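You operate a simulated robot arm through the tools that you are given. There is no shell and no other tool. Be economical: measure what you need, move in short steps, check, and stop when the job is done.

You run a simulated robot arm. Do the job below in one go: nothing can be reset, and whatever is moved stays where it is left.

JOB
Lay the ochre tab in the track's mouth, run it down and let it through to the nest.
Fine: take it from the long rib; close the gate again and stop the track.

Only the result counts: the job must be done as asked and must still hold three seconds after the hand-in. Knocking over, shifting, dropping, spilling or breaking anything else fails it.

ROBOT AND FRAMES
A 7-joint arm with a fingered hand on a trunk, on a base that drives. Base frame: it is fixed to the floor where the robot stands at the start and does not move with it; the origin is under the middle of the robot, x ahead of it, y to its left, z up. Readings come in m, rad, newtons and seconds.
Its first joint turns from -2.897 to 2.897 rad. Places, roughly: air jet knob [1.4, 0, 1.3]; arch latch [1.1, -0.1, 1.1]; bent blue tab (5x3x3 cm) [0.6, 0.1, 0.9]; black bowl toggle [1.2, -0.1, 0.9]; blue track toggle [1.2, -0.1, 0.9]; flap catch [0.7, 0.4, 1.1]; gate valve lever [1.3, -0.2, 0.9]; green lift toggle [0.4, 0.6, 0.8]; green tab (5x3x2 cm) [0.6, 0.1, 0.9]; ochre tab (5x3x2 cm) [0.6, 0, 0.9]; speed knob [1.1, -0.1, 1]; track [1.1, 0, 1.2]; track end stop [1.4, -0.1, 1.1]; track sensor [1.1, -0.1, 1.1]; width knob [1.3, -0.1, 1.1]. Payload 4 kg.
The TCP is the grasp point between the finger pads, 0.03 m short of the fingertips. In the tool frame z runs along the fingers and y along their closing line. The gripper opens to 0.104 m. The gripper's body begins 0.035 m behind the TCP. The gripper is a hand of 4 fingers: y runs from the thumb to the fingers, the wrist lies at [-0.015, -0.113, -0.19] in the tool frame.
Orientation is that of the tool frame in the base frame, as [roll, pitch, yaw] about the fixed x, y, z axes, in that order (R = Rz(yaw) Ry(pitch) Rx(roll)). With the fingers straight down and the wrist toward the robot, the tool's x, y and z point along [0, 1, 0], [1, 0, 0] and [0, 0, -1] of the base frame.

CONTROLS
- The arm moves only by the tool apply_moves. Its argument "moves" is a list of rows, each an object of numbers (a shift or turn left out is 0): "tx", "ty", "tz": the shift along the tool's x, y, z in units of 25 mm (1.0 is 25 mm); "rx", "ry", "rz": the turn, a rotation vector about the tool's x, y, z in units of 6 degrees (1.0 is 6 degrees). In form: [{"tx": .., "ty": .., "tz": .., "rx": .., "ry": .., "rz": ..}, ...]. A call has 1 to 12 rows; each row shifts and turns the commanded pose from where the row before left it, along the tool's axes as they then stand. A call with a number of a shift or a turn outside -1 to 1 is refused whole. Each row takes 0.2 s and may step no farther than 0.05 m and 0.15 rad from the row before; otherwise, the whole call is refused. Where a pose cannot be reached the arm comes as near as it can. A force on the tool above 90 N (or 10 N above the force at the start of the call, whichever is more), or a blocked arm, ends the call early, and 0.2 s more pass. In this call time passes only in rows, and 0.2 s behind the last. The reply holds the time, the measured pose of the TCP, the force on the tool along the base axes, the opening and the grip force, in the units named above and with some noise, with the torque about the TCP (base axes, N m) and any sound that the robot's microphone picked up.
- Cameras (640 x 400 px; columns grow to the right, rows downward): "scene" is now at [0.3307, 0.1792, 1.2424]; the picture's right is [-0.21, -0.98, -0.00], its down [-0.44, 0.09, -0.89] and it looks along [0.87, -0.19, -0.45] (base axes); focal length 214 px, centre (320, 200). "wrist" rides on the gripper at [0.061, -0.092, -0.13] in the tool frame; the picture's right is [-0.81, 0.28, -0.52], its down [-0.53, -0.71, 0.46] and it looks along [-0.24, 0.64, 0.72] (tool axes); focal length 275 px, centre (320, 200). There is no depth. A picture from a camera that has moved, and an enlarged one, comes with that camera's place and axes in the base frame and with its lens.
- capture(camera): a new picture of that camera. It takes no simulated time.
- base_move(legs): drives the robot by 1 to 6 legs, each [ahead, left, turn to the left] in m, m and rad, along the robot's own axes; the way and the turn of a leg run together, so that a leg with both is an arc; at most 1.5 m and 3.142 rad a leg. The arm and the cameras ride along, it lands a little off, and it stops where it bumps. It gives what a move gives.
- set_fingers(index, middle, ring, thumb_bend, thumb_turn): sets how far each is bent, from 0 (flat) to 100 (curled in); at 30 the hand is open as for a grip, at 70 the pads meet at the TCP. One left out holds its place. A second passes; each finger stops where it meets its share of the squeeze, and holds until it gets a number again. It is the only way to open and close the hand. It gives what a move gives, with no picture; readings hold the bend of each and the force on the fingers (four entries, about 0 where the hand has none), thumb and palm. thumb_turn goes from beside the hand (0) to across from the fingers (100), as for a grip.
- pan_tilt(pan, tilt): turns the head with the scene camera to pan (to the left, within 2.496 rad either way) and tilt (down, from -0.506 to 1.204), counted from straight ahead of the robot. It gives what a move gives.
- enlarge(camera, box): a new picture of the part [left, top, right, bottom] of that camera's present view, enlarged. It takes no simulated time.
- finish_job(): hands the job in; it is judged then, once.

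Go step by step. Nothing tells you exact positions but the pictures and the camera data: compare them with the known pose of the tool, close in by small moves and look again before you grip or let go. The budget is 120 turns and 82 pictures, counting those below and the enlarged ones. Unless the task says otherwise, let go and move clear before handing in, and close with one line.

The tools are called after "Emit:" by a JSON object that holds its "op" and its "data". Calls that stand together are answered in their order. apply_moves: Moves the arm, as the interface text tells. Its arguments: {"type":"object","properties":{"moves":{"type":"array","items":{"type":"object","properties":{"tx":{"type":"number"},"ty":{"type":"number"},"tz":{"type":"number"},"rx":{"type":"number"},"ry":{"type":"number"},"rz":{"type":"number"}}}}},"required":["moves"]} The other tools are called the same way: set_fingers (index, middle, ring, thumb_bend, thumb_turn) moves the fingers one by one; base_move (legs) drives the base; pan_tilt (pan, tilt) turns the head that bears the scene camera; capture (camera) takes a picture; enlarge (camera, box) takes an enlarged picture of a part of a camera's view; finish_job () hands the job in.

At the start:

```text
clock: 0.0
ee_pos: [0.661, -0.3249, 1.3071]
orientation: [3.141, 0.001, 1.57]
ft_force: [0.0, 0.0, 0.3]
torque: [-0.04, 0.01, -0.01]
grip_width: 0.1037
finger_force: 0.1
shape: jaw
bend: [30.0, 30.0, 30.0, 30.0, 98.0]
finger forces: [0.0, 0.0, 0.0, 0.0, 0.0, 0.0]
robot x, y, heading: [-0.0009, 0.0016, -0.004]
head pan, tilt: [-0.213, 0.464]
```

scene: 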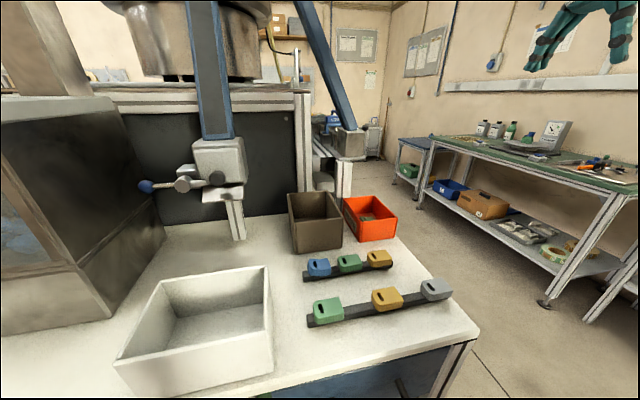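
wrist: 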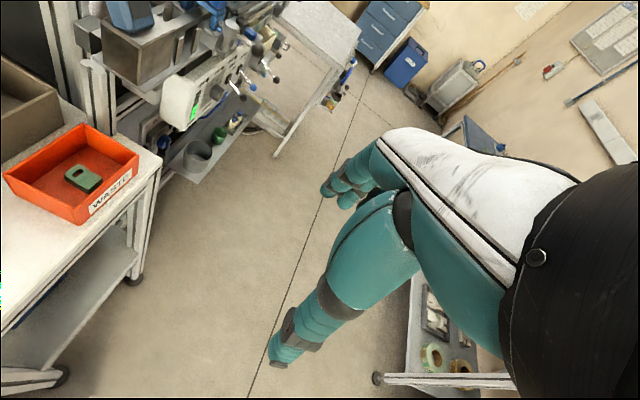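

I see two black ribs holding tabs; the long one (nearer) carries green, ochre and grey. I'll enlarge the ribs and look at the machine around the track.

Emit:
{"op": "enlarge", "data": {"camera": "scene", "box": [280, 230, 480, 355]}}

Emit:
{"op": "pan_tilt", "data": {"pan": -0.1, "tilt": 0.0}}

Emit:
{"op": "capture", "data": {"camera": "scene"}}

```text
3.20 times, centred on (380, 292) of scene
camera zoom: at [0.3307, 0.1792, 1.2424], right [-0.21, -0.98, 0.0], down [-0.44, 0.09, -0.89], along [0.87, -0.19, -0.45], focal length 686 px, centre (128, -96)
```

zoom: 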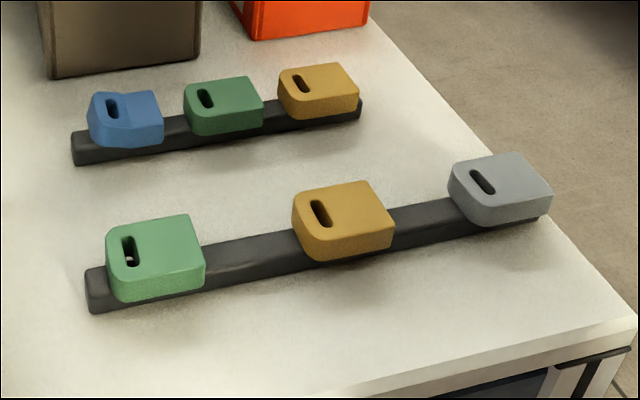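

```text
clock: 0.9
ee_pos: [0.6607, -0.3243, 1.3074]
orientation: [-3.141, 0.0, 1.571]
ft_force: [0.0, 0.2, -0.4]
torque: [-0.01, -0.02, -0.01]
grip_width: 0.1036
finger_force: 0.1
shape: jaw
bend: [30.0, 30.0, 30.0, 30.0, 98.0]
finger forces: [0.1, 0.0, 0.0, 0.0, 0.0, 0.0]
robot x, y, heading: [0.002, 0.0018, -0.002]
head pan, tilt: [-0.099, 0.0]
```

```text
78 pictures are left
camera scene: at [0.3307, 0.1896, 1.2853], right [-0.1, -0.99, 0.0], down [0.0, 0.0, -1.0], along [0.99, -0.1, 0.0], focal length 214 px, centre (320, 200)
```

scene: 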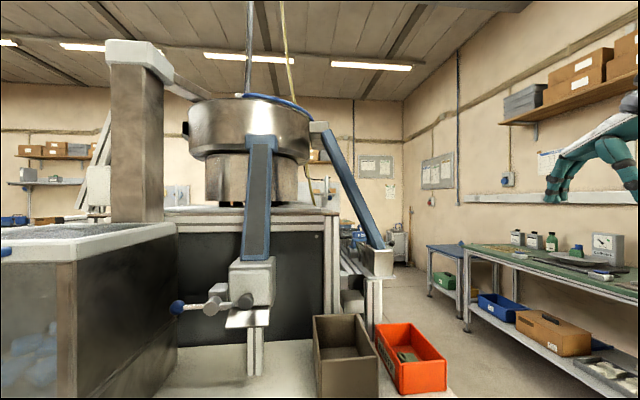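

The track seems to be the ramp right of the bowl, with the control panel to the right side. I'll look further right for driving room.

Emit:
{"op": "pan_tilt", "data": {"pan": -0.9, "tilt": 0.5}}

Emit:
{"op": "capture", "data": {"camera": "scene"}}

Emit:
{"op": "enlarge", "data": {"camera": "wrist", "box": [60, 0, 380, 200]}}

```text
clock: 2.0
ee_pos: [0.6614, -0.3244, 1.3064]
orientation: [3.141, 0.0, 1.571]
ft_force: [0.7, -0.5, -0.9]
torque: [0.0, 0.01, -0.02]
grip_width: 0.1037
finger_force: 0.2
shape: jaw
bend: [30.0, 30.0, 30.0, 30.0, 98.0]
finger forces: [0.0, 0.0, 0.0, 0.1, 0.1, 0.1]
robot x, y, heading: [0.005, -0.0, 0.003]
head pan, tilt: [-0.901, 0.499]
```

```text
77 pictures are left
camera scene: at [0.2977, 0.1273, 1.2393], right [-0.78, -0.62, 0.0], down [-0.3, 0.37, -0.88], along [0.55, -0.69, -0.48], focal length 214 px, centre (320, 200)
```

scene: 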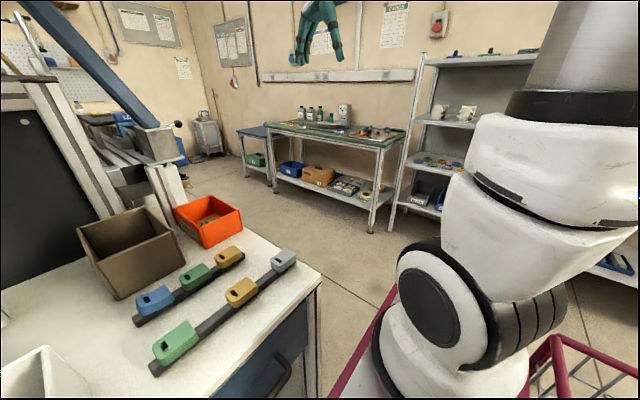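

```text
2.00 times, centred on (220, 100) of wrist
camera zoom: at [0.5682, -0.2624, 1.4381], right [0.28, -0.81, 0.52], down [-0.71, -0.53, -0.46], along [0.64, -0.24, -0.72], focal length 551 px, centre (520, 400)
```

zoom: 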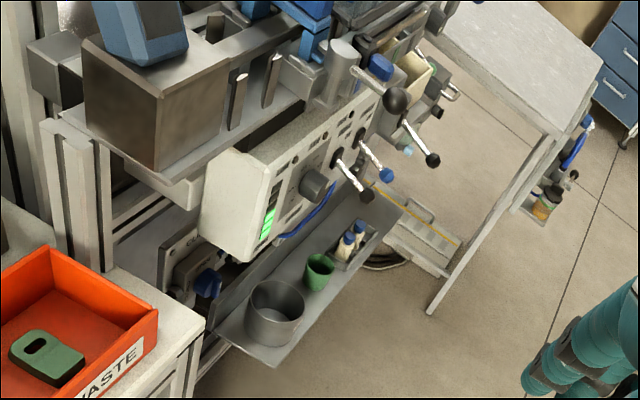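

The rib tabs lie around x≈0.53, y≈0.12/0.03/-0.055. Before picking I want to see the track and panel: I'll pull the hand in, then drive to its right side.

Emit:
{"op": "apply_moves", "data": {"moves": [{"ty": -1, "tz": -0.5}, {"ty": -1, "tz": -0.5}, {"ty": -1, "tz": -0.5}, {"ty": -1, "tz": -0.5}, {"ty": -1}, {"ty": -1}, {"ty": -1}, {"ty": -1}]}}

Emit:
{"op": "base_move", "data": {"legs": [[0, -0.85, 0], [0.85, 0, 0]]}}

Emit:
{"op": "pan_tilt", "data": {"pan": 0.9, "tilt": 0.35}}

Emit:
{"op": "capture", "data": {"camera": "scene"}}

```text
clock: 3.8
ee_pos: [0.461, -0.3241, 1.3572]
orientation: [-3.138, 0.0, 1.571]
ft_force: [0.1, 0.1, -0.8]
torque: [-0.01, 0.04, 0.01]
grip_width: 0.1035
finger_force: 0.1
shape: jaw
bend: [30.0, 30.0, 30.0, 30.0, 98.0]
finger forces: [0.1, 0.0, 0.0, 0.0, 0.0, 0.0]
robot x, y, heading: [0.0019, -0.0003, -0.003]
head pan, tilt: [-0.901, 0.499]
```

```text
clock: 12.4
ee_pos: [1.3064, -1.1734, 1.3576]
orientation: [3.141, 0.001, 1.57]
ft_force: [-0.7, -0.4, -0.1]
torque: [0.01, 0.01, -0.01]
grip_width: 0.104
finger_force: 0.1
shape: jaw
bend: [30.0, 30.0, 30.0, 30.0, 98.0]
finger forces: [0.0, 0.0, 0.1, 0.1, 0.0, 0.0]
robot x, y, heading: [0.8465, -0.8513, 0.004]
head pan, tilt: [-0.901, 0.499]
```

```text
clock: 14.2
ee_pos: [1.3061, -1.1751, 1.3575]
orientation: [3.141, -0.001, 1.572]
ft_force: [0.2, 0.1, -0.4]
torque: [-0.02, 0.01, -0.03]
grip_width: 0.1036
finger_force: 0.1
shape: jaw
bend: [30.0, 30.0, 30.0, 30.0, 98.0]
finger forces: [0.0, 0.1, 0.0, 0.0, 0.0, 0.1]
robot x, y, heading: [0.8438, -0.8502, -0.003]
head pan, tilt: [0.901, 0.351]
```

```text
75 pictures are left
camera scene: at [1.1435, -0.578, 1.2529], right [0.78, -0.62, 0.0], down [-0.21, -0.27, -0.94], along [0.58, 0.74, -0.34], focal length 214 px, centre (320, 200)
```

scene: 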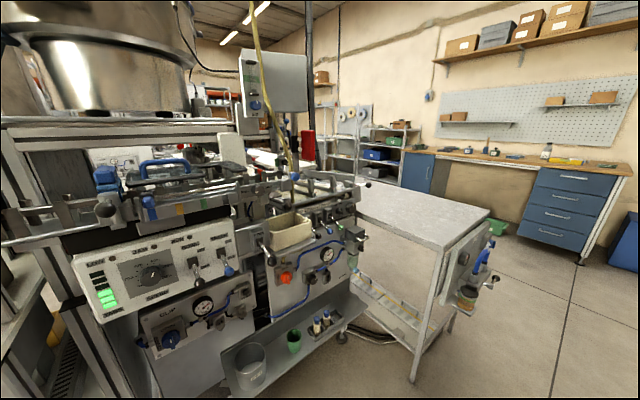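

Good view of the machine's operator side. I'll enlarge the track and the panels.

Emit:
{"op": "enlarge", "data": {"camera": "scene", "box": [0, 150, 200, 275]}}

Emit:
{"op": "enlarge", "data": {"camera": "scene", "box": [180, 150, 380, 275]}}

Emit:
{"op": "enlarge", "data": {"camera": "scene", "box": [70, 225, 250, 337]}}

Emit:
{"op": "enlarge", "data": {"camera": "scene", "box": [240, 220, 380, 307]}}

```text
3.20 times, centred on (100, 212) of scene
camera zoom: at [1.1435, -0.578, 1.2529], right [0.78, -0.62, 0.0], down [-0.21, -0.27, -0.94], along [0.58, 0.74, -0.34], focal length 686 px, centre (1024, 160)
```

zoom: 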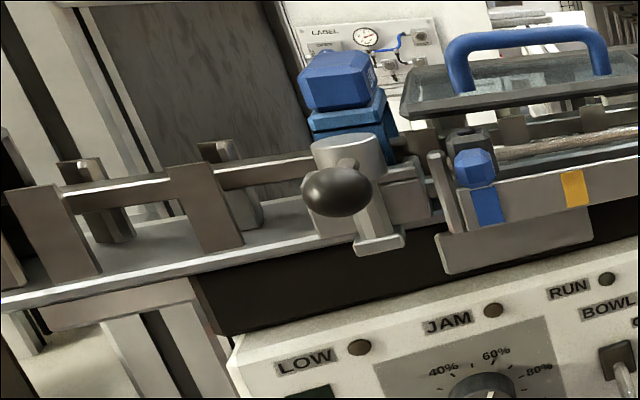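

```text
3.20 times, centred on (280, 212) of scene
camera zoom: at [1.1435, -0.578, 1.2529], right [0.78, -0.62, 0.0], down [-0.21, -0.27, -0.94], along [0.58, 0.74, -0.34], focal length 686 px, centre (448, 160)
```

zoom: 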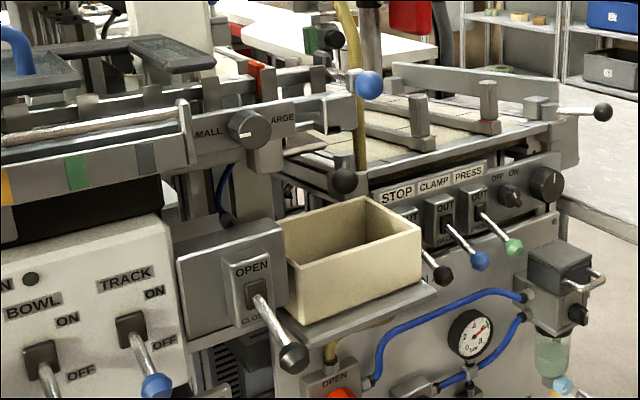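

```text
3.56 times, centred on (160, 281) of scene
camera zoom: at [1.1435, -0.578, 1.2529], right [0.78, -0.62, 0.0], down [-0.21, -0.27, -0.94], along [0.58, 0.74, -0.34], focal length 763 px, centre (889, -88)
```

zoom: 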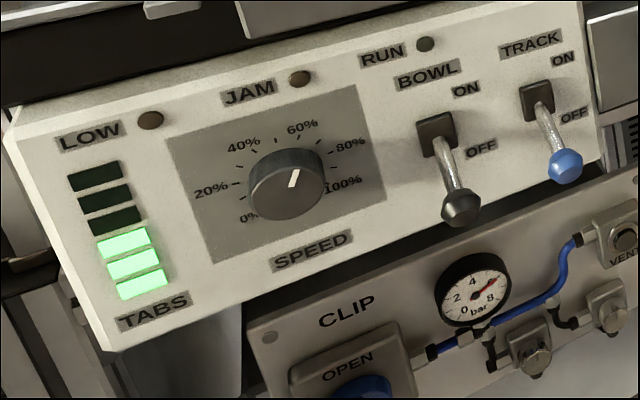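

```text
4.57 times, centred on (310, 264) of scene
camera zoom: at [1.1435, -0.578, 1.2529], right [0.78, -0.62, 0.0], down [-0.21, -0.27, -0.94], along [0.58, 0.74, -0.34], focal length 980 px, centre (366, -90)
```

zoom: 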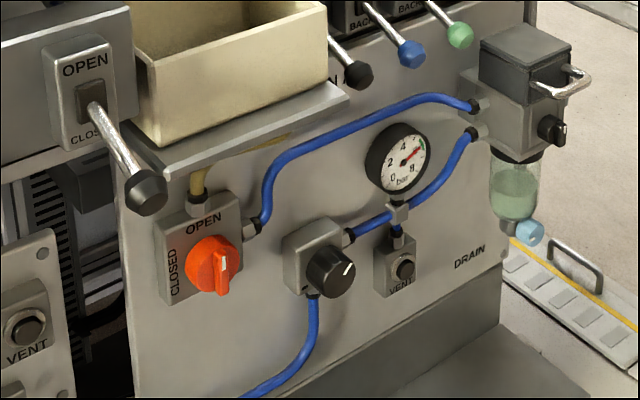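

Controls found: track toggle (blue) and bowl toggle are down = OFF, the gate lever is down = CLOSE. I'll turn to face the machine and look at the track from nearer and above.

Emit:
{"op": "base_move", "data": {"legs": [[0.2, 0, 0], [0, 0, 1.571]]}}

Emit:
{"op": "pan_tilt", "data": {"pan": -0.2, "tilt": 0.5}}

Emit:
{"op": "capture", "data": {"camera": "scene"}}

Emit:
{"op": "capture", "data": {"camera": "wrist"}}

```text
clock: 19.7
ee_pos: [1.3595, -0.3789, 1.3581]
orientation: [3.141, -0.001, -3.114]
ft_force: [0.2, -0.1, -0.5]
torque: [0.03, 0.01, 0.0]
grip_width: 0.1037
finger_force: 0.0
shape: jaw
bend: [30.0, 30.0, 30.0, 30.0, 98.0]
finger forces: [0.0, 0.0, 0.0, 0.0, 0.0, 0.0]
robot x, y, heading: [1.0468, -0.8501, 1.593]
head pan, tilt: [0.901, 0.351]
```

```text
clock: 21.1
ee_pos: [1.359, -0.3795, 1.3581]
orientation: [-3.141, -0.001, -3.114]
ft_force: [0.7, 0.4, -0.3]
torque: [-0.01, 0.0, -0.01]
grip_width: 0.1039
finger_force: 0.0
shape: jaw
bend: [30.0, 30.0, 30.0, 30.0, 98.0]
finger forces: [0.0, 0.0, 0.1, 0.0, 0.0, 0.1]
robot x, y, heading: [1.0449, -0.8466, 1.596]
head pan, tilt: [-0.201, 0.499]
```

```text
70 pictures are left
camera scene: at [0.8572, -0.5261, 1.2393], right [0.98, -0.17, 0.0], down [-0.08, -0.47, -0.88], along [0.15, 0.86, -0.48], focal length 214 px, centre (320, 200)
```

scene: 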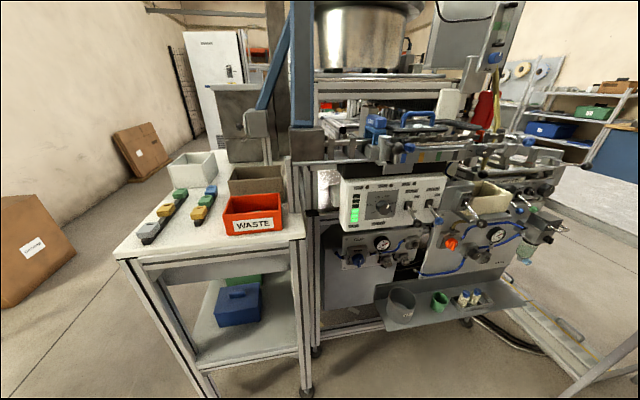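

```text
69 pictures are left
camera wrist: at [1.2988, -0.4719, 1.4886], right [0.8, 0.3, 0.52], down [0.55, -0.7, -0.46], along [0.23, 0.65, -0.72], focal length 275 px, centre (320, 200)
```

wrist: 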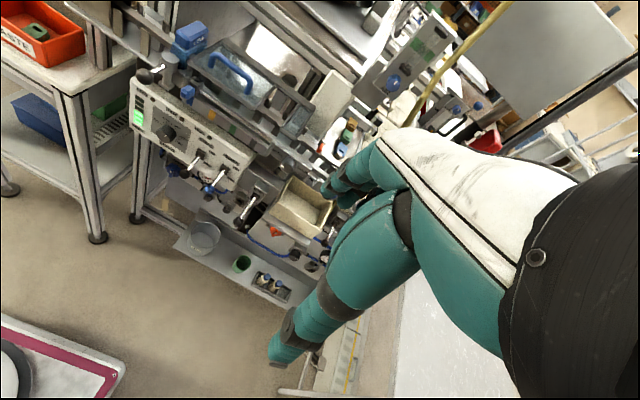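

The wrist camera gives a view from above; I'll enlarge the track there and in the scene view.

Emit:
{"op": "enlarge", "data": {"camera": "wrist", "box": [120, 0, 360, 150]}}

Emit:
{"op": "enlarge", "data": {"camera": "wrist", "box": [140, 20, 260, 95]}}

Emit:
{"op": "enlarge", "data": {"camera": "scene", "box": [280, 95, 440, 195]}}

```text
2.67 times, centred on (240, 75) of wrist
camera zoom: at [1.2988, -0.4719, 1.4886], right [0.8, 0.3, 0.52], down [0.55, -0.7, -0.46], along [0.23, 0.65, -0.72], focal length 734 px, centre (533, 533)
```

zoom: 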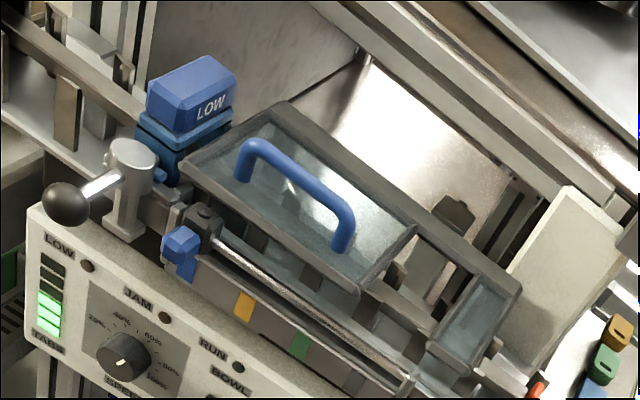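

```text
5.33 times, centred on (200, 58) of wrist
camera zoom: at [1.2988, -0.4719, 1.4886], right [0.8, 0.3, 0.52], down [0.55, -0.7, -0.46], along [0.23, 0.65, -0.72], focal length 1468 px, centre (960, 960)
```

zoom: 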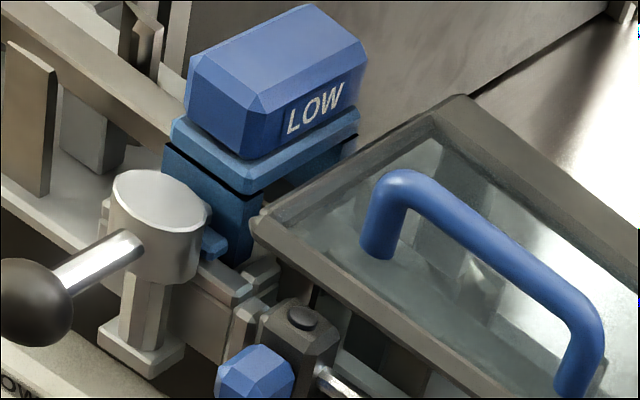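

```text
4.00 times, centred on (360, 145) of scene
camera zoom: at [0.8572, -0.5261, 1.2393], right [0.98, -0.17, 0.0], down [-0.08, -0.47, -0.88], along [0.15, 0.86, -0.48], focal length 858 px, centre (160, 420)
```

zoom: 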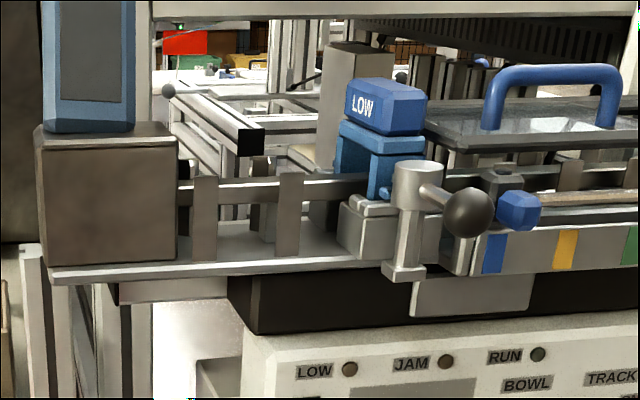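

The track runs left to right with rails, a latch arch and a coloured scale. I'll shift the hand to the right to view the end, gate and nest from above.

Emit:
{"op": "apply_moves", "data": {"moves": [{"tx": -1}, {"tx": -1}, {"tx": -1}, {"tx": -1}, {"tx": -1}, {"tx": -1}, {"tx": -1}, {"tx": -1}]}}

Emit:
{"op": "capture", "data": {"camera": "wrist"}}

Emit:
{"op": "enlarge", "data": {"camera": "wrist", "box": [80, 20, 320, 170]}}

```text
clock: 22.9
ee_pos: [1.5588, -0.3763, 1.3581]
orientation: [-3.14, 0.002, -3.115]
ft_force: [-0.7, 0.3, 0.6]
torque: [0.01, -0.02, -0.03]
grip_width: 0.1039
finger_force: 0.0
shape: jaw
bend: [30.0, 30.0, 30.0, 30.0, 98.0]
finger forces: [0.1, 0.0, 0.1, 0.0, 0.1, 0.1]
robot x, y, heading: [1.0481, -0.8515, 1.595]
head pan, tilt: [-0.201, 0.499]
```

```text
65 pictures are left
camera wrist: at [1.4982, -0.4685, 1.4881], right [0.8, 0.3, 0.52], down [0.55, -0.7, -0.46], along [0.23, 0.65, -0.72], focal length 275 px, centre (320, 200)
```

wrist: 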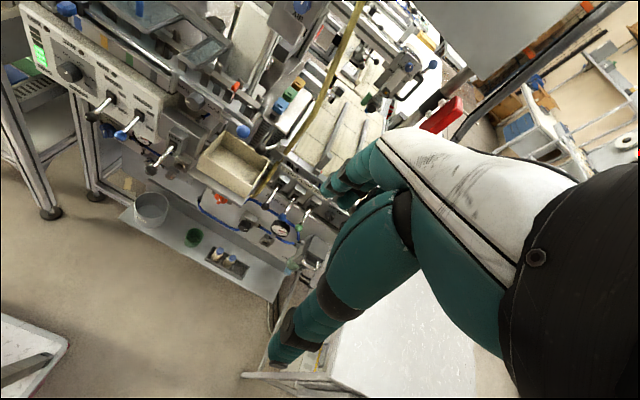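

```text
2.67 times, centred on (200, 95) of wrist
camera zoom: at [1.4982, -0.4685, 1.4881], right [0.8, 0.3, 0.52], down [0.55, -0.7, -0.46], along [0.23, 0.65, -0.72], focal length 734 px, centre (640, 480)
```

zoom: 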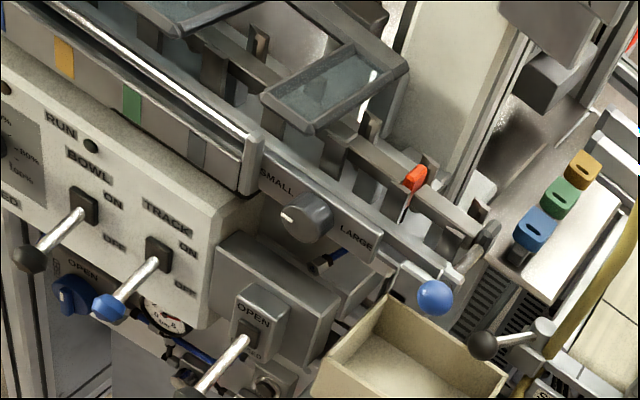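

I'll enlarge the track end and gate region more closely.

Emit:
{"op": "enlarge", "data": {"camera": "wrist", "box": [170, 40, 266, 100]}}

Emit:
{"op": "enlarge", "data": {"camera": "wrist", "box": [230, 60, 390, 220]}}

Emit:
{"op": "enlarge", "data": {"camera": "scene", "box": [420, 110, 600, 222]}}

```text
6.67 times, centred on (218, 70) of wrist
camera zoom: at [1.4982, -0.4685, 1.4881], right [0.8, 0.3, 0.52], down [0.55, -0.7, -0.46], along [0.23, 0.65, -0.72], focal length 1835 px, centre (1000, 1067)
```

zoom: 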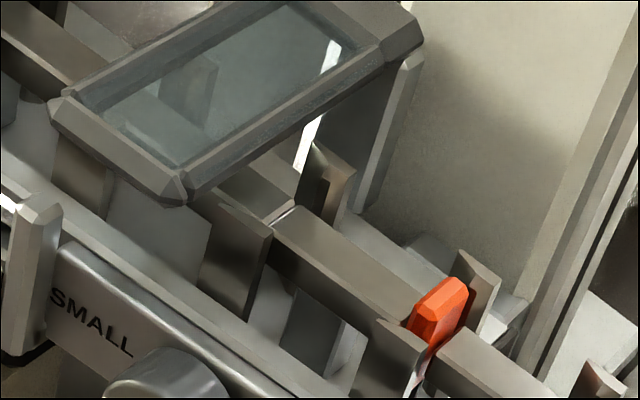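

```text
2.50 times, centred on (310, 140) of wrist
camera zoom: at [1.4982, -0.4685, 1.4881], right [0.8, 0.3, 0.52], down [0.55, -0.7, -0.46], along [0.23, 0.65, -0.72], focal length 688 px, centre (345, 350)
```

zoom: 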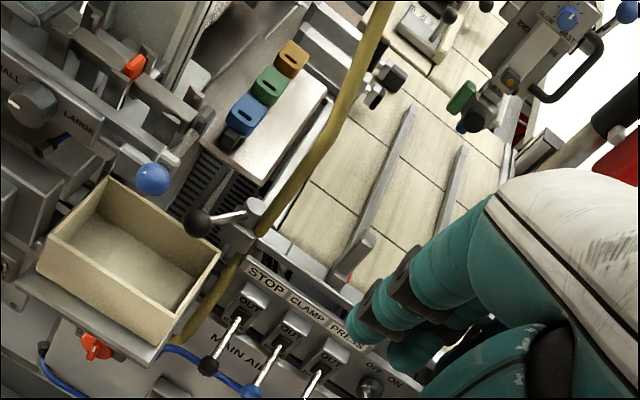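

```text
3.56 times, centred on (510, 166) of scene
camera zoom: at [0.8569, -0.5265, 1.2393], right [0.98, -0.17, 0.0], down [-0.08, -0.47, -0.88], along [0.15, 0.86, -0.48], focal length 763 px, centre (-356, 321)
```

zoom: 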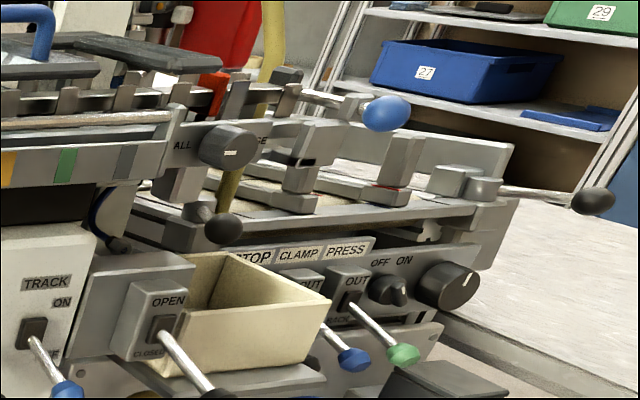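

The red paddle near x≈1.37 looks like the gate, with the nest and blue-ball end stop beyond it. Now I'll view the mouth from above on the left.

Emit:
{"op": "apply_moves", "data": {"moves": [{"tx": 1}, {"tx": 1}, {"tx": 1}, {"tx": 1}, {"tx": 1}, {"tx": 1}, {"tx": 1}, {"tx": 1}, {"tx": 1}, {"tx": 1}, {"tx": 1}, {"tx": 1}]}}

Emit:
{"op": "apply_moves", "data": {"moves": [{"tx": 1, "tz": -1}, {"tx": 1, "tz": -1}, {"tx": 1, "tz": -1}, {"tx": 1}]}}

Emit:
{"op": "capture", "data": {"camera": "wrist"}}

Emit:
{"op": "enlarge", "data": {"camera": "wrist", "box": [120, 0, 320, 125]}}

```text
clock: 25.4
ee_pos: [1.2585, -0.382, 1.3581]
orientation: [-3.141, 0.0, -3.117]
ft_force: [-0.6, -0.2, 0.2]
torque: [-0.02, 0.05, 0.03]
grip_width: 0.1039
finger_force: 0.1
shape: jaw
bend: [30.0, 30.0, 30.0, 30.0, 98.0]
finger forces: [0.0, 0.0, 0.0, 0.0, 0.1, 0.1]
robot x, y, heading: [1.0476, -0.8506, 1.596]
head pan, tilt: [-0.201, 0.499]
```

```text
clock: 26.4
ee_pos: [1.1592, -0.3831, 1.4336]
orientation: [-3.141, 0.001, -3.116]
ft_force: [0.5, -0.2, 0.0]
torque: [-0.01, 0.0, 0.01]
grip_width: 0.1036
finger_force: 0.0
shape: jaw
bend: [30.0, 30.0, 30.0, 30.0, 98.0]
finger forces: [0.0, 0.0, 0.1, 0.1, 0.0, 0.0]
robot x, y, heading: [1.0462, -0.8523, 1.598]
head pan, tilt: [-0.201, 0.499]
```

```text
60 pictures are left
camera wrist: at [1.0984, -0.475, 1.5641], right [0.8, 0.3, 0.52], down [0.55, -0.7, -0.46], along [0.23, 0.65, -0.72], focal length 275 px, centre (320, 200)
```

wrist: 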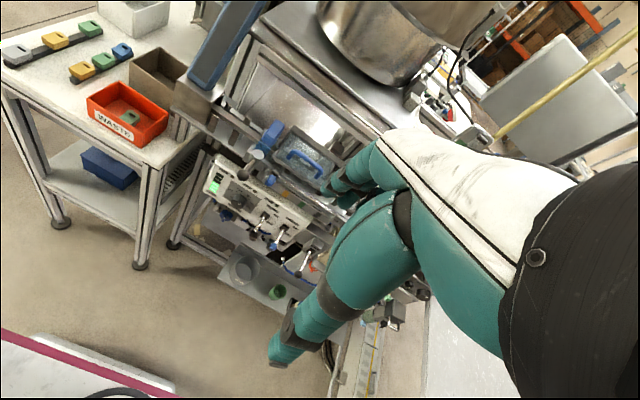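

```text
3.20 times, centred on (220, 62) of wrist
camera zoom: at [1.0984, -0.475, 1.5641], right [0.8, 0.3, 0.52], down [0.55, -0.7, -0.46], along [0.23, 0.65, -0.72], focal length 881 px, centre (640, 640)
```

zoom: 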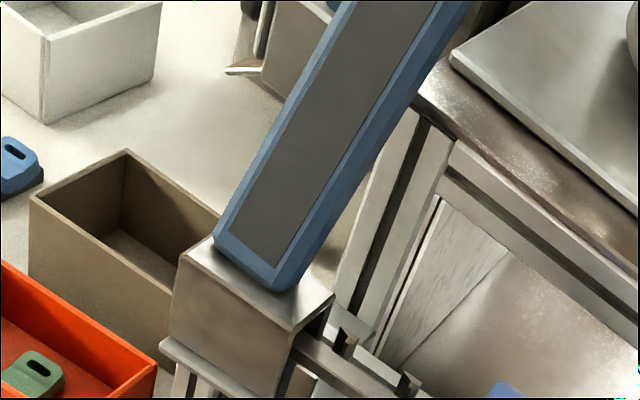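

Emit:
{"op": "enlarge", "data": {"camera": "wrist", "box": [200, 90, 328, 170]}}

```text
5.00 times, centred on (264, 130) of wrist
camera zoom: at [1.0984, -0.475, 1.5641], right [0.8, 0.3, 0.52], down [0.55, -0.7, -0.46], along [0.23, 0.65, -0.72], focal length 1376 px, centre (600, 550)
```

zoom: 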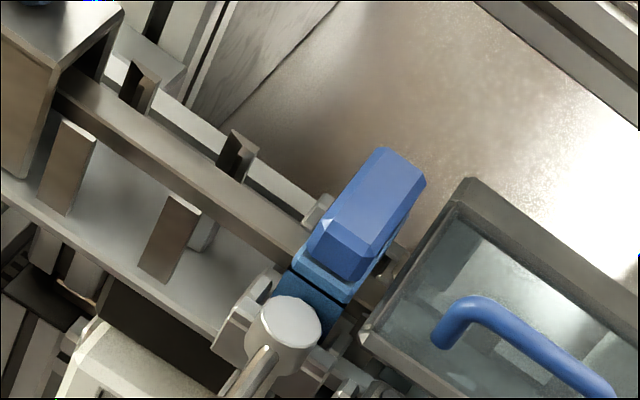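

The rail (top z≈1.115, y≈-0.03) comes out of the chute box at x≈0.95, passes two post pairs and the LOW arch. I'll shift left so both ribs and track are within reach, and view the ribs.

Emit:
{"op": "base_move", "data": {"legs": [[0.05, 0.2, -0.025]]}}

Emit:
{"op": "pan_tilt", "data": {"pan": 0.1, "tilt": 0.5}}

Emit:
{"op": "apply_moves", "data": {"moves": [{"tz": 1}, {"tz": 1}, {"tz": 1}, {"tz": 1}]}}

Emit:
{"op": "capture", "data": {"camera": "wrist"}}

Emit:
{"op": "capture", "data": {"camera": "scene"}}

```text
clock: 28.1
ee_pos: [0.9679, -0.3388, 1.4335]
orientation: [-3.141, 0.0, -3.138]
ft_force: [-0.2, 0.7, 0.9]
torque: [-0.06, -0.02, -0.01]
grip_width: 0.1037
finger_force: 0.0
shape: jaw
bend: [30.0, 30.0, 30.0, 30.0, 98.0]
finger forces: [0.0, 0.0, 0.0, 0.0, 0.0, 0.0]
robot x, y, heading: [0.8436, -0.8043, 1.578]
head pan, tilt: [-0.201, 0.499]
```

```text
clock: 28.9
ee_pos: [0.9678, -0.3387, 1.4332]
orientation: [3.14, 0.001, -3.138]
ft_force: [0.0, 0.2, 0.7]
torque: [0.0, -0.01, 0.0]
grip_width: 0.104
finger_force: 0.1
shape: jaw
bend: [30.0, 30.0, 30.0, 30.0, 98.0]
finger forces: [0.0, 0.0, 0.0, 0.1, 0.1, 0.1]
robot x, y, heading: [0.8457, -0.8036, 1.577]
head pan, tilt: [0.099, 0.499]
```

```text
clock: 29.9
ee_pos: [0.9683, -0.3392, 1.3309]
orientation: [-3.141, -0.001, -3.136]
ft_force: [0.2, -0.5, 1.3]
torque: [0.06, -0.02, 0.0]
grip_width: 0.1037
finger_force: 0.1
shape: jaw
bend: [30.0, 30.0, 30.0, 30.0, 98.0]
finger forces: [0.1, 0.1, 0.0, 0.0, 0.0, 0.1]
robot x, y, heading: [0.845, -0.8035, 1.572]
head pan, tilt: [0.099, 0.499]
```

```text
57 pictures are left
camera wrist: at [0.9056, -0.4303, 1.4622], right [0.81, 0.28, 0.52], down [0.53, -0.71, -0.46], along [0.24, 0.65, -0.72], focal length 275 px, centre (320, 200)
```

wrist: 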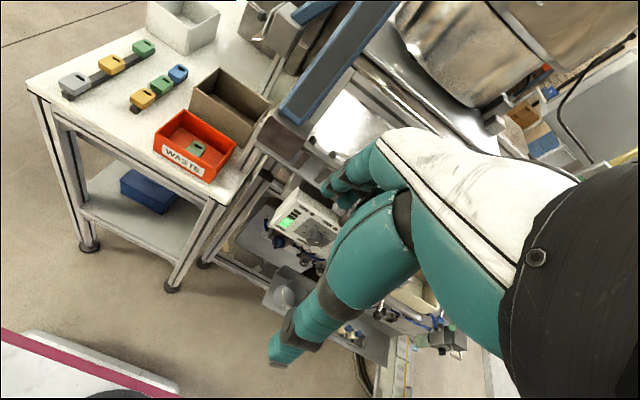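

```text
56 pictures are left
camera scene: at [0.6362, -0.4741, 1.2393], right [0.99, 0.1, 0.0], down [0.05, -0.48, -0.88], along [-0.09, 0.87, -0.48], focal length 214 px, centre (320, 200)
```

scene: 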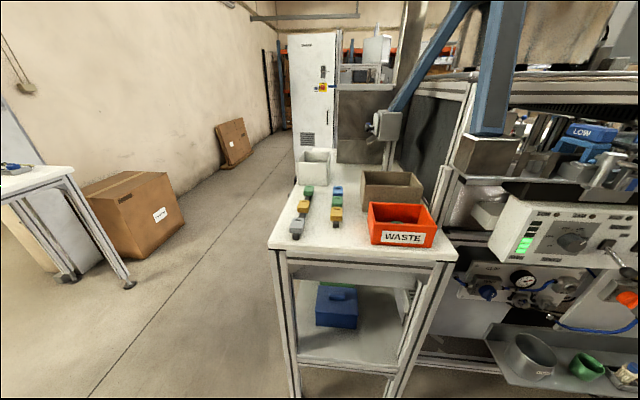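

The long-rib ochre tab is at about (0.545, 0.01, 0.96). I'll bring the hand over toward it at height, left first and then forward.

Emit:
{"op": "apply_moves", "data": {"moves": [{"tx": 1}, {"tx": 1}, {"tx": 1}, {"tx": 1}, {"tx": 1}, {"tx": 1}, {"tx": 1}, {"tx": 1}, {"tx": 1}, {"tx": 1}, {"tx": 1}, {"tx": 1}]}}

Emit:
{"op": "apply_moves", "data": {"moves": [{"tx": 1, "ty": 1}, {"tx": 1, "ty": 1}, {"tx": 1, "ty": 1}, {"tx": 1, "ty": 1}, {"ty": 1}, {"ty": 1}, {"ty": 1}, {"ty": 1}]}}

Emit:
{"op": "apply_moves", "data": {"moves": [{"rz": -1}, {"rz": -1}, {"rz": -1}, {"rz": -1}, {"rz": -1}, {"rz": -1}, {"rz": -1}, {"rz": -1}, {"rz": -1}, {"rz": -1}, {"rz": -1}, {"rz": -1}]}}

Emit:
{"op": "apply_moves", "data": {"moves": [{"rz": -1}, {"rz": -1}, {"rz": -1}]}}

Emit:
{"op": "capture", "data": {"camera": "wrist"}}

Emit:
{"op": "capture", "data": {"camera": "scene"}}

```text
clock: 32.5
ee_pos: [0.6667, -0.3398, 1.3336]
orientation: [3.141, 0.001, -3.137]
ft_force: [0.3, -0.7, 0.3]
torque: [0.05, 0.01, -0.02]
grip_width: 0.1041
finger_force: 0.0
shape: jaw
bend: [30.0, 30.0, 30.0, 30.0, 98.0]
finger forces: [0.0, 0.0, 0.0, 0.1, 0.0, 0.0]
robot x, y, heading: [0.8455, -0.8012, 1.572]
head pan, tilt: [0.099, 0.499]
```

```text
clock: 34.3
ee_pos: [0.5679, -0.1403, 1.3324]
orientation: [3.14, -0.002, -3.138]
ft_force: [0.2, -0.2, 0.9]
torque: [0.03, 0.03, 0.01]
grip_width: 0.1035
finger_force: 0.1
shape: jaw
bend: [30.0, 30.0, 30.0, 30.0, 98.0]
finger forces: [0.0, 0.1, 0.0, 0.0, 0.0, 0.0]
robot x, y, heading: [0.8457, -0.8065, 1.578]
head pan, tilt: [0.099, 0.499]
```

```text
clock: 36.9
ee_pos: [0.5665, -0.1404, 1.333]
orientation: [-3.141, 0.0, -1.879]
ft_force: [0.5, -0.2, 0.7]
torque: [0.01, 0.02, 0.01]
grip_width: 0.1036
finger_force: 0.1
shape: jaw
bend: [30.0, 30.0, 30.0, 30.0, 98.0]
finger forces: [0.0, 0.0, 0.0, 0.0, 0.0, 0.1]
robot x, y, heading: [0.8426, -0.8049, 1.574]
head pan, tilt: [0.099, 0.499]
```

```text
clock: 37.7
ee_pos: [0.5675, -0.1411, 1.3337]
orientation: [3.141, 0.0, -1.567]
ft_force: [0.5, 0.4, 0.6]
torque: [0.02, 0.02, 0.01]
grip_width: 0.104
finger_force: 0.1
shape: jaw
bend: [30.0, 30.0, 30.0, 30.0, 98.0]
finger forces: [0.1, 0.1, 0.1, 0.0, 0.0, 0.1]
robot x, y, heading: [0.843, -0.8028, 1.573]
head pan, tilt: [0.099, 0.499]
```

```text
55 pictures are left
camera wrist: at [0.6579, -0.2004, 1.4644], right [-0.28, 0.81, 0.52], down [0.71, 0.54, -0.46], along [-0.65, 0.24, -0.72], focal length 275 px, centre (320, 200)
```

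wrist: 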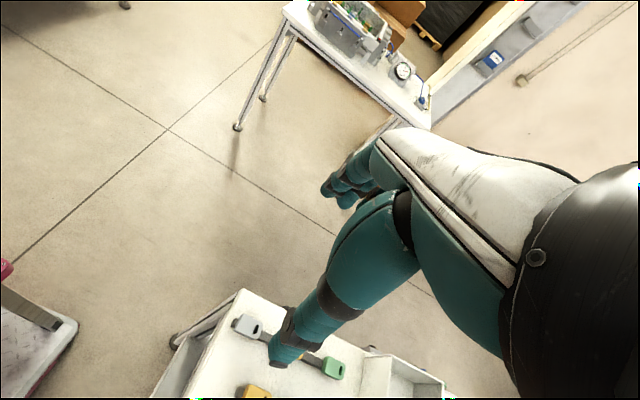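

```text
54 pictures are left
camera scene: at [0.6363, -0.4742, 1.2393], right [0.99, 0.1, 0.0], down [0.05, -0.48, -0.88], along [-0.09, 0.87, -0.48], focal length 214 px, centre (320, 200)
```

scene: 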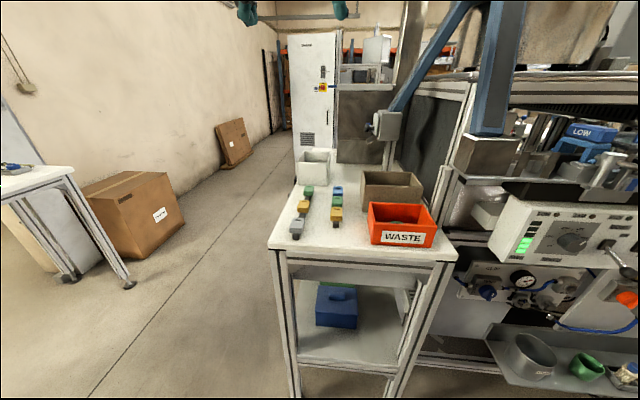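

From grey (0.540,-0.074) and green (0.541,0.110), the ochre sits near (0.541, 0.018). I'll enlarge the scene view to refine it and read the rib's height.

Emit:
{"op": "enlarge", "data": {"camera": "scene", "box": [270, 175, 366, 235]}}

Emit:
{"op": "apply_moves", "data": {"moves": [{"tx": -1, "ty": 0.5}, {"tx": -1, "ty": 0.5}, {"tx": -1}, {"tx": -1}, {"tx": -1}, {"tx": -1}, {"tz": 1}, {"tz": 1}, {"tz": 1}, {"tz": 1}]}}

Emit:
{"op": "capture", "data": {"camera": "scene"}}

Emit:
{"op": "capture", "data": {"camera": "wrist"}}

```text
6.67 times, centred on (318, 205) of scene
camera zoom: at [0.6363, -0.4742, 1.2393], right [0.99, 0.1, 0.0], down [0.05, -0.48, -0.88], along [-0.09, 0.87, -0.48], focal length 1430 px, centre (333, 167)
```

zoom: 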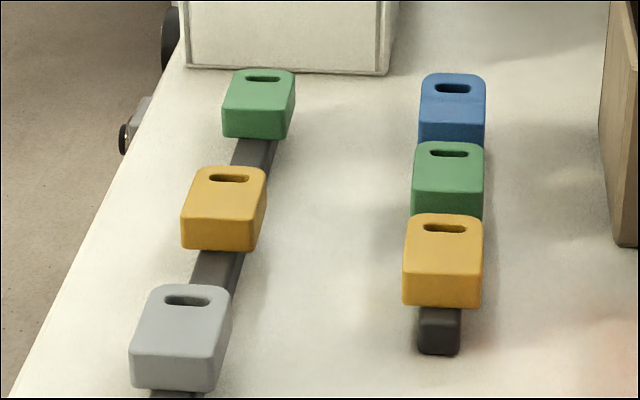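

```text
clock: 39.9
ee_pos: [0.5414, 0.0082, 1.2334]
orientation: [-3.141, 0.002, -1.566]
ft_force: [0.1, -1.0, -1.5]
torque: [0.01, 0.0, 0.01]
grip_width: 0.1039
finger_force: 0.2
shape: jaw
bend: [30.0, 30.0, 30.0, 30.0, 98.0]
finger forces: [0.0, 0.1, 0.1, 0.0, 0.1, 0.1]
robot x, y, heading: [0.8471, -0.8021, 1.571]
head pan, tilt: [0.099, 0.499]
```

```text
52 pictures are left
camera scene: at [0.6363, -0.474, 1.2393], right [0.99, 0.1, 0.0], down [0.05, -0.48, -0.88], along [-0.09, 0.87, -0.48], focal length 214 px, centre (320, 200)
```

scene: 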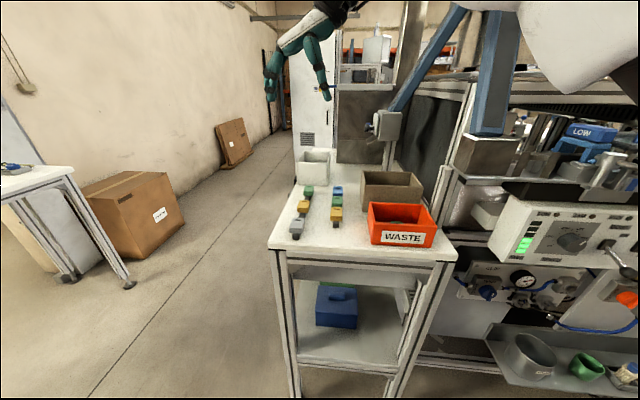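

```text
51 pictures are left
camera wrist: at [0.6326, -0.0521, 1.3642], right [-0.28, 0.81, 0.52], down [0.71, 0.53, -0.46], along [-0.65, 0.24, -0.72], focal length 275 px, centre (320, 200)
```

wrist: 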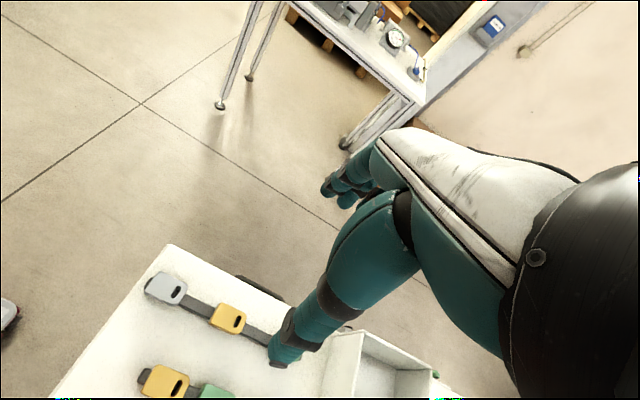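

The tab is near (0.540, 0.021), top around z 0.955–0.97. I'll lower to about 5 cm above and check alignment.

Emit:
{"op": "apply_moves", "data": {"moves": [{"tx": -0.5, "tz": 1}, {"tz": 1}, {"tz": 1}, {"tz": 1}, {"tz": 1}, {"tz": 1}, {"tz": 1}, {"tz": 1}]}}

Emit:
{"op": "enlarge", "data": {"camera": "scene", "box": [246, 155, 374, 235]}}

Emit:
{"op": "capture", "data": {"camera": "wrist"}}

```text
clock: 41.7
ee_pos: [0.5403, 0.0207, 1.0322]
orientation: [-3.141, 0.001, -1.568]
ft_force: [0.2, 0.7, 0.4]
torque: [-0.01, 0.0, 0.02]
grip_width: 0.1035
finger_force: 0.0
shape: jaw
bend: [30.0, 30.0, 30.0, 30.0, 98.0]
finger forces: [0.1, 0.0, 0.0, 0.0, 0.0, 0.0]
robot x, y, heading: [0.8469, -0.8028, 1.577]
head pan, tilt: [0.099, 0.499]
```

```text
5.00 times, centred on (310, 195) of scene
camera zoom: at [0.6362, -0.4741, 1.2393], right [0.99, 0.1, 0.0], down [0.05, -0.48, -0.88], along [-0.09, 0.87, -0.48], focal length 1072 px, centre (370, 225)
```

zoom: 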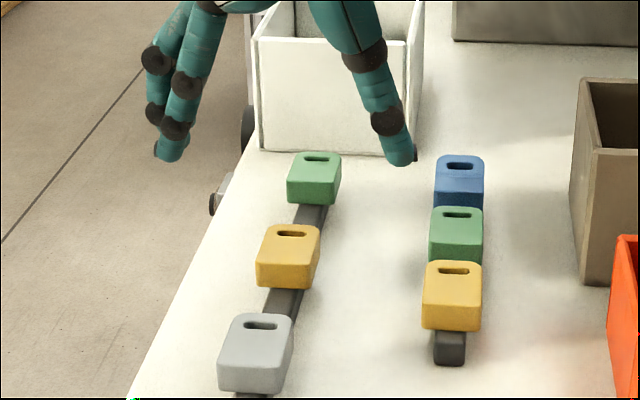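

```text
49 pictures are left
camera wrist: at [0.6312, -0.0396, 1.1628], right [-0.28, 0.81, 0.52], down [0.71, 0.53, -0.46], along [-0.65, 0.24, -0.72], focal length 275 px, centre (320, 200)
```

wrist: 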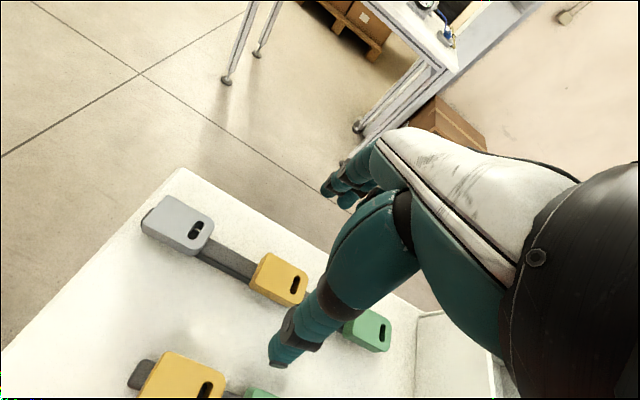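

Alignment looks good; the tab center is near (0.541, 0.019). I'll lower until the fingertips straddle the upper half of the tab and check before closing.

Emit:
{"op": "apply_moves", "data": {"moves": [{"tz": 0.7}, {"tz": 0.7}, {"tz": 0.6}]}}

Emit:
{"op": "enlarge", "data": {"camera": "scene", "box": [262, 165, 358, 225]}}

Emit:
{"op": "capture", "data": {"camera": "wrist"}}

```text
clock: 42.5
ee_pos: [0.5427, 0.0222, 0.9816]
orientation: [3.141, -0.001, -1.567]
ft_force: [-0.5, -0.1, 0.1]
torque: [-0.01, -0.01, 0.02]
grip_width: 0.1037
finger_force: 0.0
shape: jaw
bend: [30.0, 30.0, 30.0, 30.0, 98.0]
finger forces: [0.0, 0.1, 0.0, 0.0, 0.0, 0.0]
robot x, y, heading: [0.8439, -0.8024, 1.582]
head pan, tilt: [0.099, 0.499]
```

```text
6.67 times, centred on (310, 195) of scene
camera zoom: at [0.6362, -0.4741, 1.2393], right [0.99, 0.1, 0.0], down [0.05, -0.48, -0.88], along [-0.09, 0.87, -0.48], focal length 1430 px, centre (387, 233)
```

zoom: 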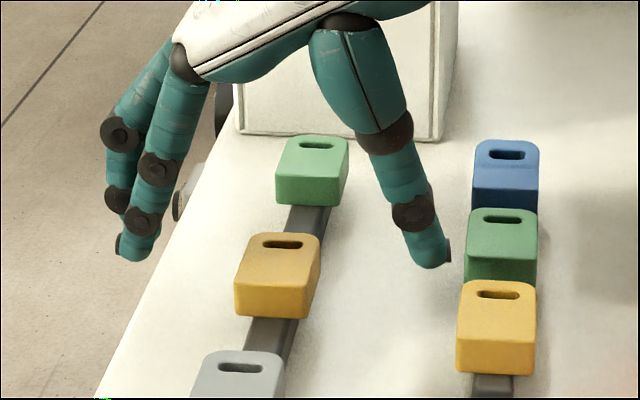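

```text
47 pictures are left
camera wrist: at [0.6328, -0.0381, 1.1127], right [-0.28, 0.81, 0.52], down [0.71, 0.53, -0.46], along [-0.65, 0.24, -0.72], focal length 275 px, centre (320, 200)
```

wrist: 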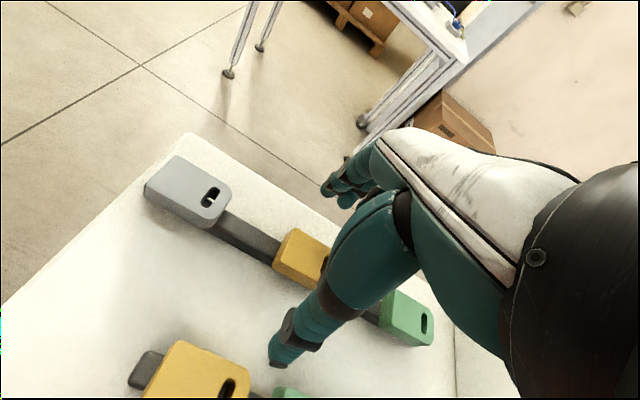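

Fingertips are level with the tab's top (≈0.953), centered well. I'll lower ~11 mm and close only the middle finger and thumb, so the other fingers stay clear of the track posts later.

Emit:
{"op": "apply_moves", "data": {"moves": [{"tx": 0.15, "tz": 0.46}]}}

Emit:
{"op": "set_fingers", "data": {"middle": 70, "thumb_bend": 70}}

Emit:
{"op": "enlarge", "data": {"camera": "scene", "box": [262, 165, 358, 225]}}

```text
clock: 42.9
ee_pos: [0.5419, 0.0174, 0.9705]
orientation: [3.141, -0.001, -1.568]
ft_force: [-0.1, -0.8, 0.0]
torque: [0.0, -0.01, -0.01]
grip_width: 0.1038
finger_force: 0.0
shape: jaw
bend: [30.0, 30.0, 30.0, 30.0, 98.0]
finger forces: [0.1, 0.1, 0.1, 0.0, 0.1, 0.1]
robot x, y, heading: [0.8488, -0.8019, 1.574]
head pan, tilt: [0.099, 0.499]
```

```text
clock: 43.9
ee_pos: [0.5416, 0.0176, 0.9707]
orientation: [3.141, 0.001, -1.568]
ft_force: [-0.4, 0.2, 0.7]
torque: [0.06, 0.01, 0.01]
grip_width: 0.0621
finger_force: 6.7
shape: fingers
bend: [30.0, 64.0, 30.0, 64.0, 96.0]
finger forces: [0.0, 6.4, 0.0, 0.1, 6.4, 0.1]
robot x, y, heading: [0.848, -0.8048, 1.57]
head pan, tilt: [0.099, 0.499]
```

```text
6.67 times, centred on (310, 195) of scene
camera zoom: at [0.6362, -0.4741, 1.2392], right [0.99, 0.1, 0.0], down [0.05, -0.48, -0.88], along [-0.09, 0.87, -0.48], focal length 1430 px, centre (387, 233)
```

zoom: 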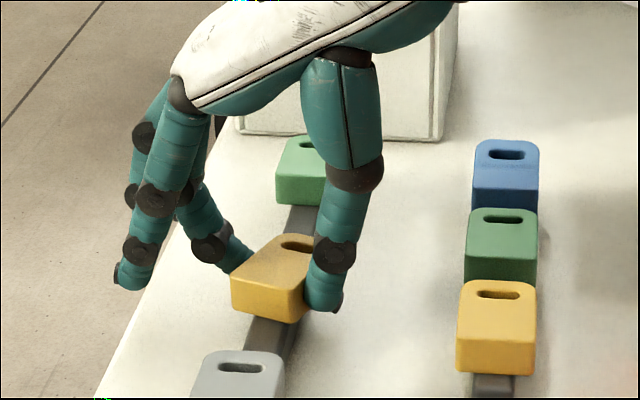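

The grip cocked the tab a little, since the thumb is offset from the middle finger. Let me look from the wrist to judge the offset.

Emit:
{"op": "enlarge", "data": {"camera": "wrist", "box": [200, 160, 440, 400]}}

```text
1.67 times, centred on (320, 280) of wrist
camera zoom: at [0.6322, -0.0422, 1.1015], right [-0.28, 0.81, 0.52], down [0.71, 0.53, -0.46], along [-0.65, 0.24, -0.72], focal length 459 px, centre (320, 67)
```

zoom: 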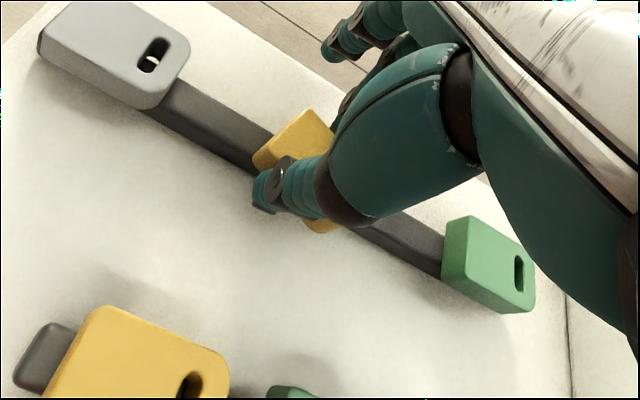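

The thumb sits ~15 mm toward the index side, so index+thumb should oppose better. I'll open, shift 13 mm and regrip with index and thumb.

Emit:
{"op": "set_fingers", "data": {"middle": 30, "thumb_bend": 30}}

Emit:
{"op": "apply_moves", "data": {"moves": [{"tx": -0.5}]}}

Emit:
{"op": "set_fingers", "data": {"index": 70, "thumb_bend": 70}}

Emit:
{"op": "enlarge", "data": {"camera": "scene", "box": [262, 165, 358, 225]}}

```text
clock: 44.9
ee_pos: [0.5428, 0.0168, 0.9717]
orientation: [3.14, -0.001, -1.569]
ft_force: [-0.5, 0.7, -0.3]
torque: [0.02, 0.02, 0.02]
grip_width: 0.1026
finger_force: 0.0
shape: fingers
bend: [30.0, 30.0, 30.0, 30.0, 97.0]
finger forces: [0.0, 0.1, 0.0, 0.0, 0.0, 0.1]
robot x, y, heading: [0.8456, -0.8041, 1.574]
head pan, tilt: [0.099, 0.499]
```

```text
clock: 45.3
ee_pos: [0.5412, 0.0302, 0.971]
orientation: [-3.141, -0.001, -1.567]
ft_force: [-0.3, 0.3, 0.3]
torque: [-0.02, -0.01, 0.0]
grip_width: 0.1029
finger_force: 0.0
shape: fingers
bend: [30.0, 30.0, 30.0, 30.0, 97.0]
finger forces: [0.0, 0.0, 0.0, 0.1, 0.0, 0.0]
robot x, y, heading: [0.8453, -0.805, 1.575]
head pan, tilt: [0.099, 0.499]
```

```text
clock: 46.3
ee_pos: [0.5429, 0.03, 0.9699]
orientation: [-3.142, 0.002, -1.568]
ft_force: [0.5, 0.0, -0.7]
torque: [0.02, 0.02, 0.0]
grip_width: 0.0258
finger_force: 7.1
shape: fingers
bend: [60.0, 30.0, 30.0, 62.0, 97.0]
finger forces: [6.7, 0.1, 0.0, 0.0, 6.6, 0.0]
robot x, y, heading: [0.8453, -0.8039, 1.577]
head pan, tilt: [0.099, 0.499]
```

```text
6.67 times, centred on (310, 195) of scene
camera zoom: at [0.6362, -0.474, 1.2392], right [0.99, 0.1, 0.0], down [0.05, -0.48, -0.88], along [-0.09, 0.87, -0.48], focal length 1430 px, centre (387, 233)
```

zoom: 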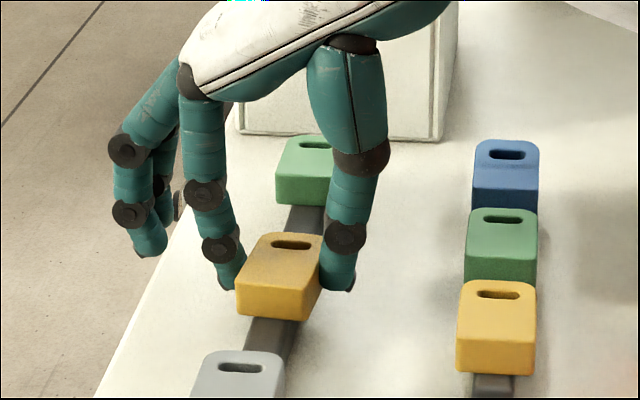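

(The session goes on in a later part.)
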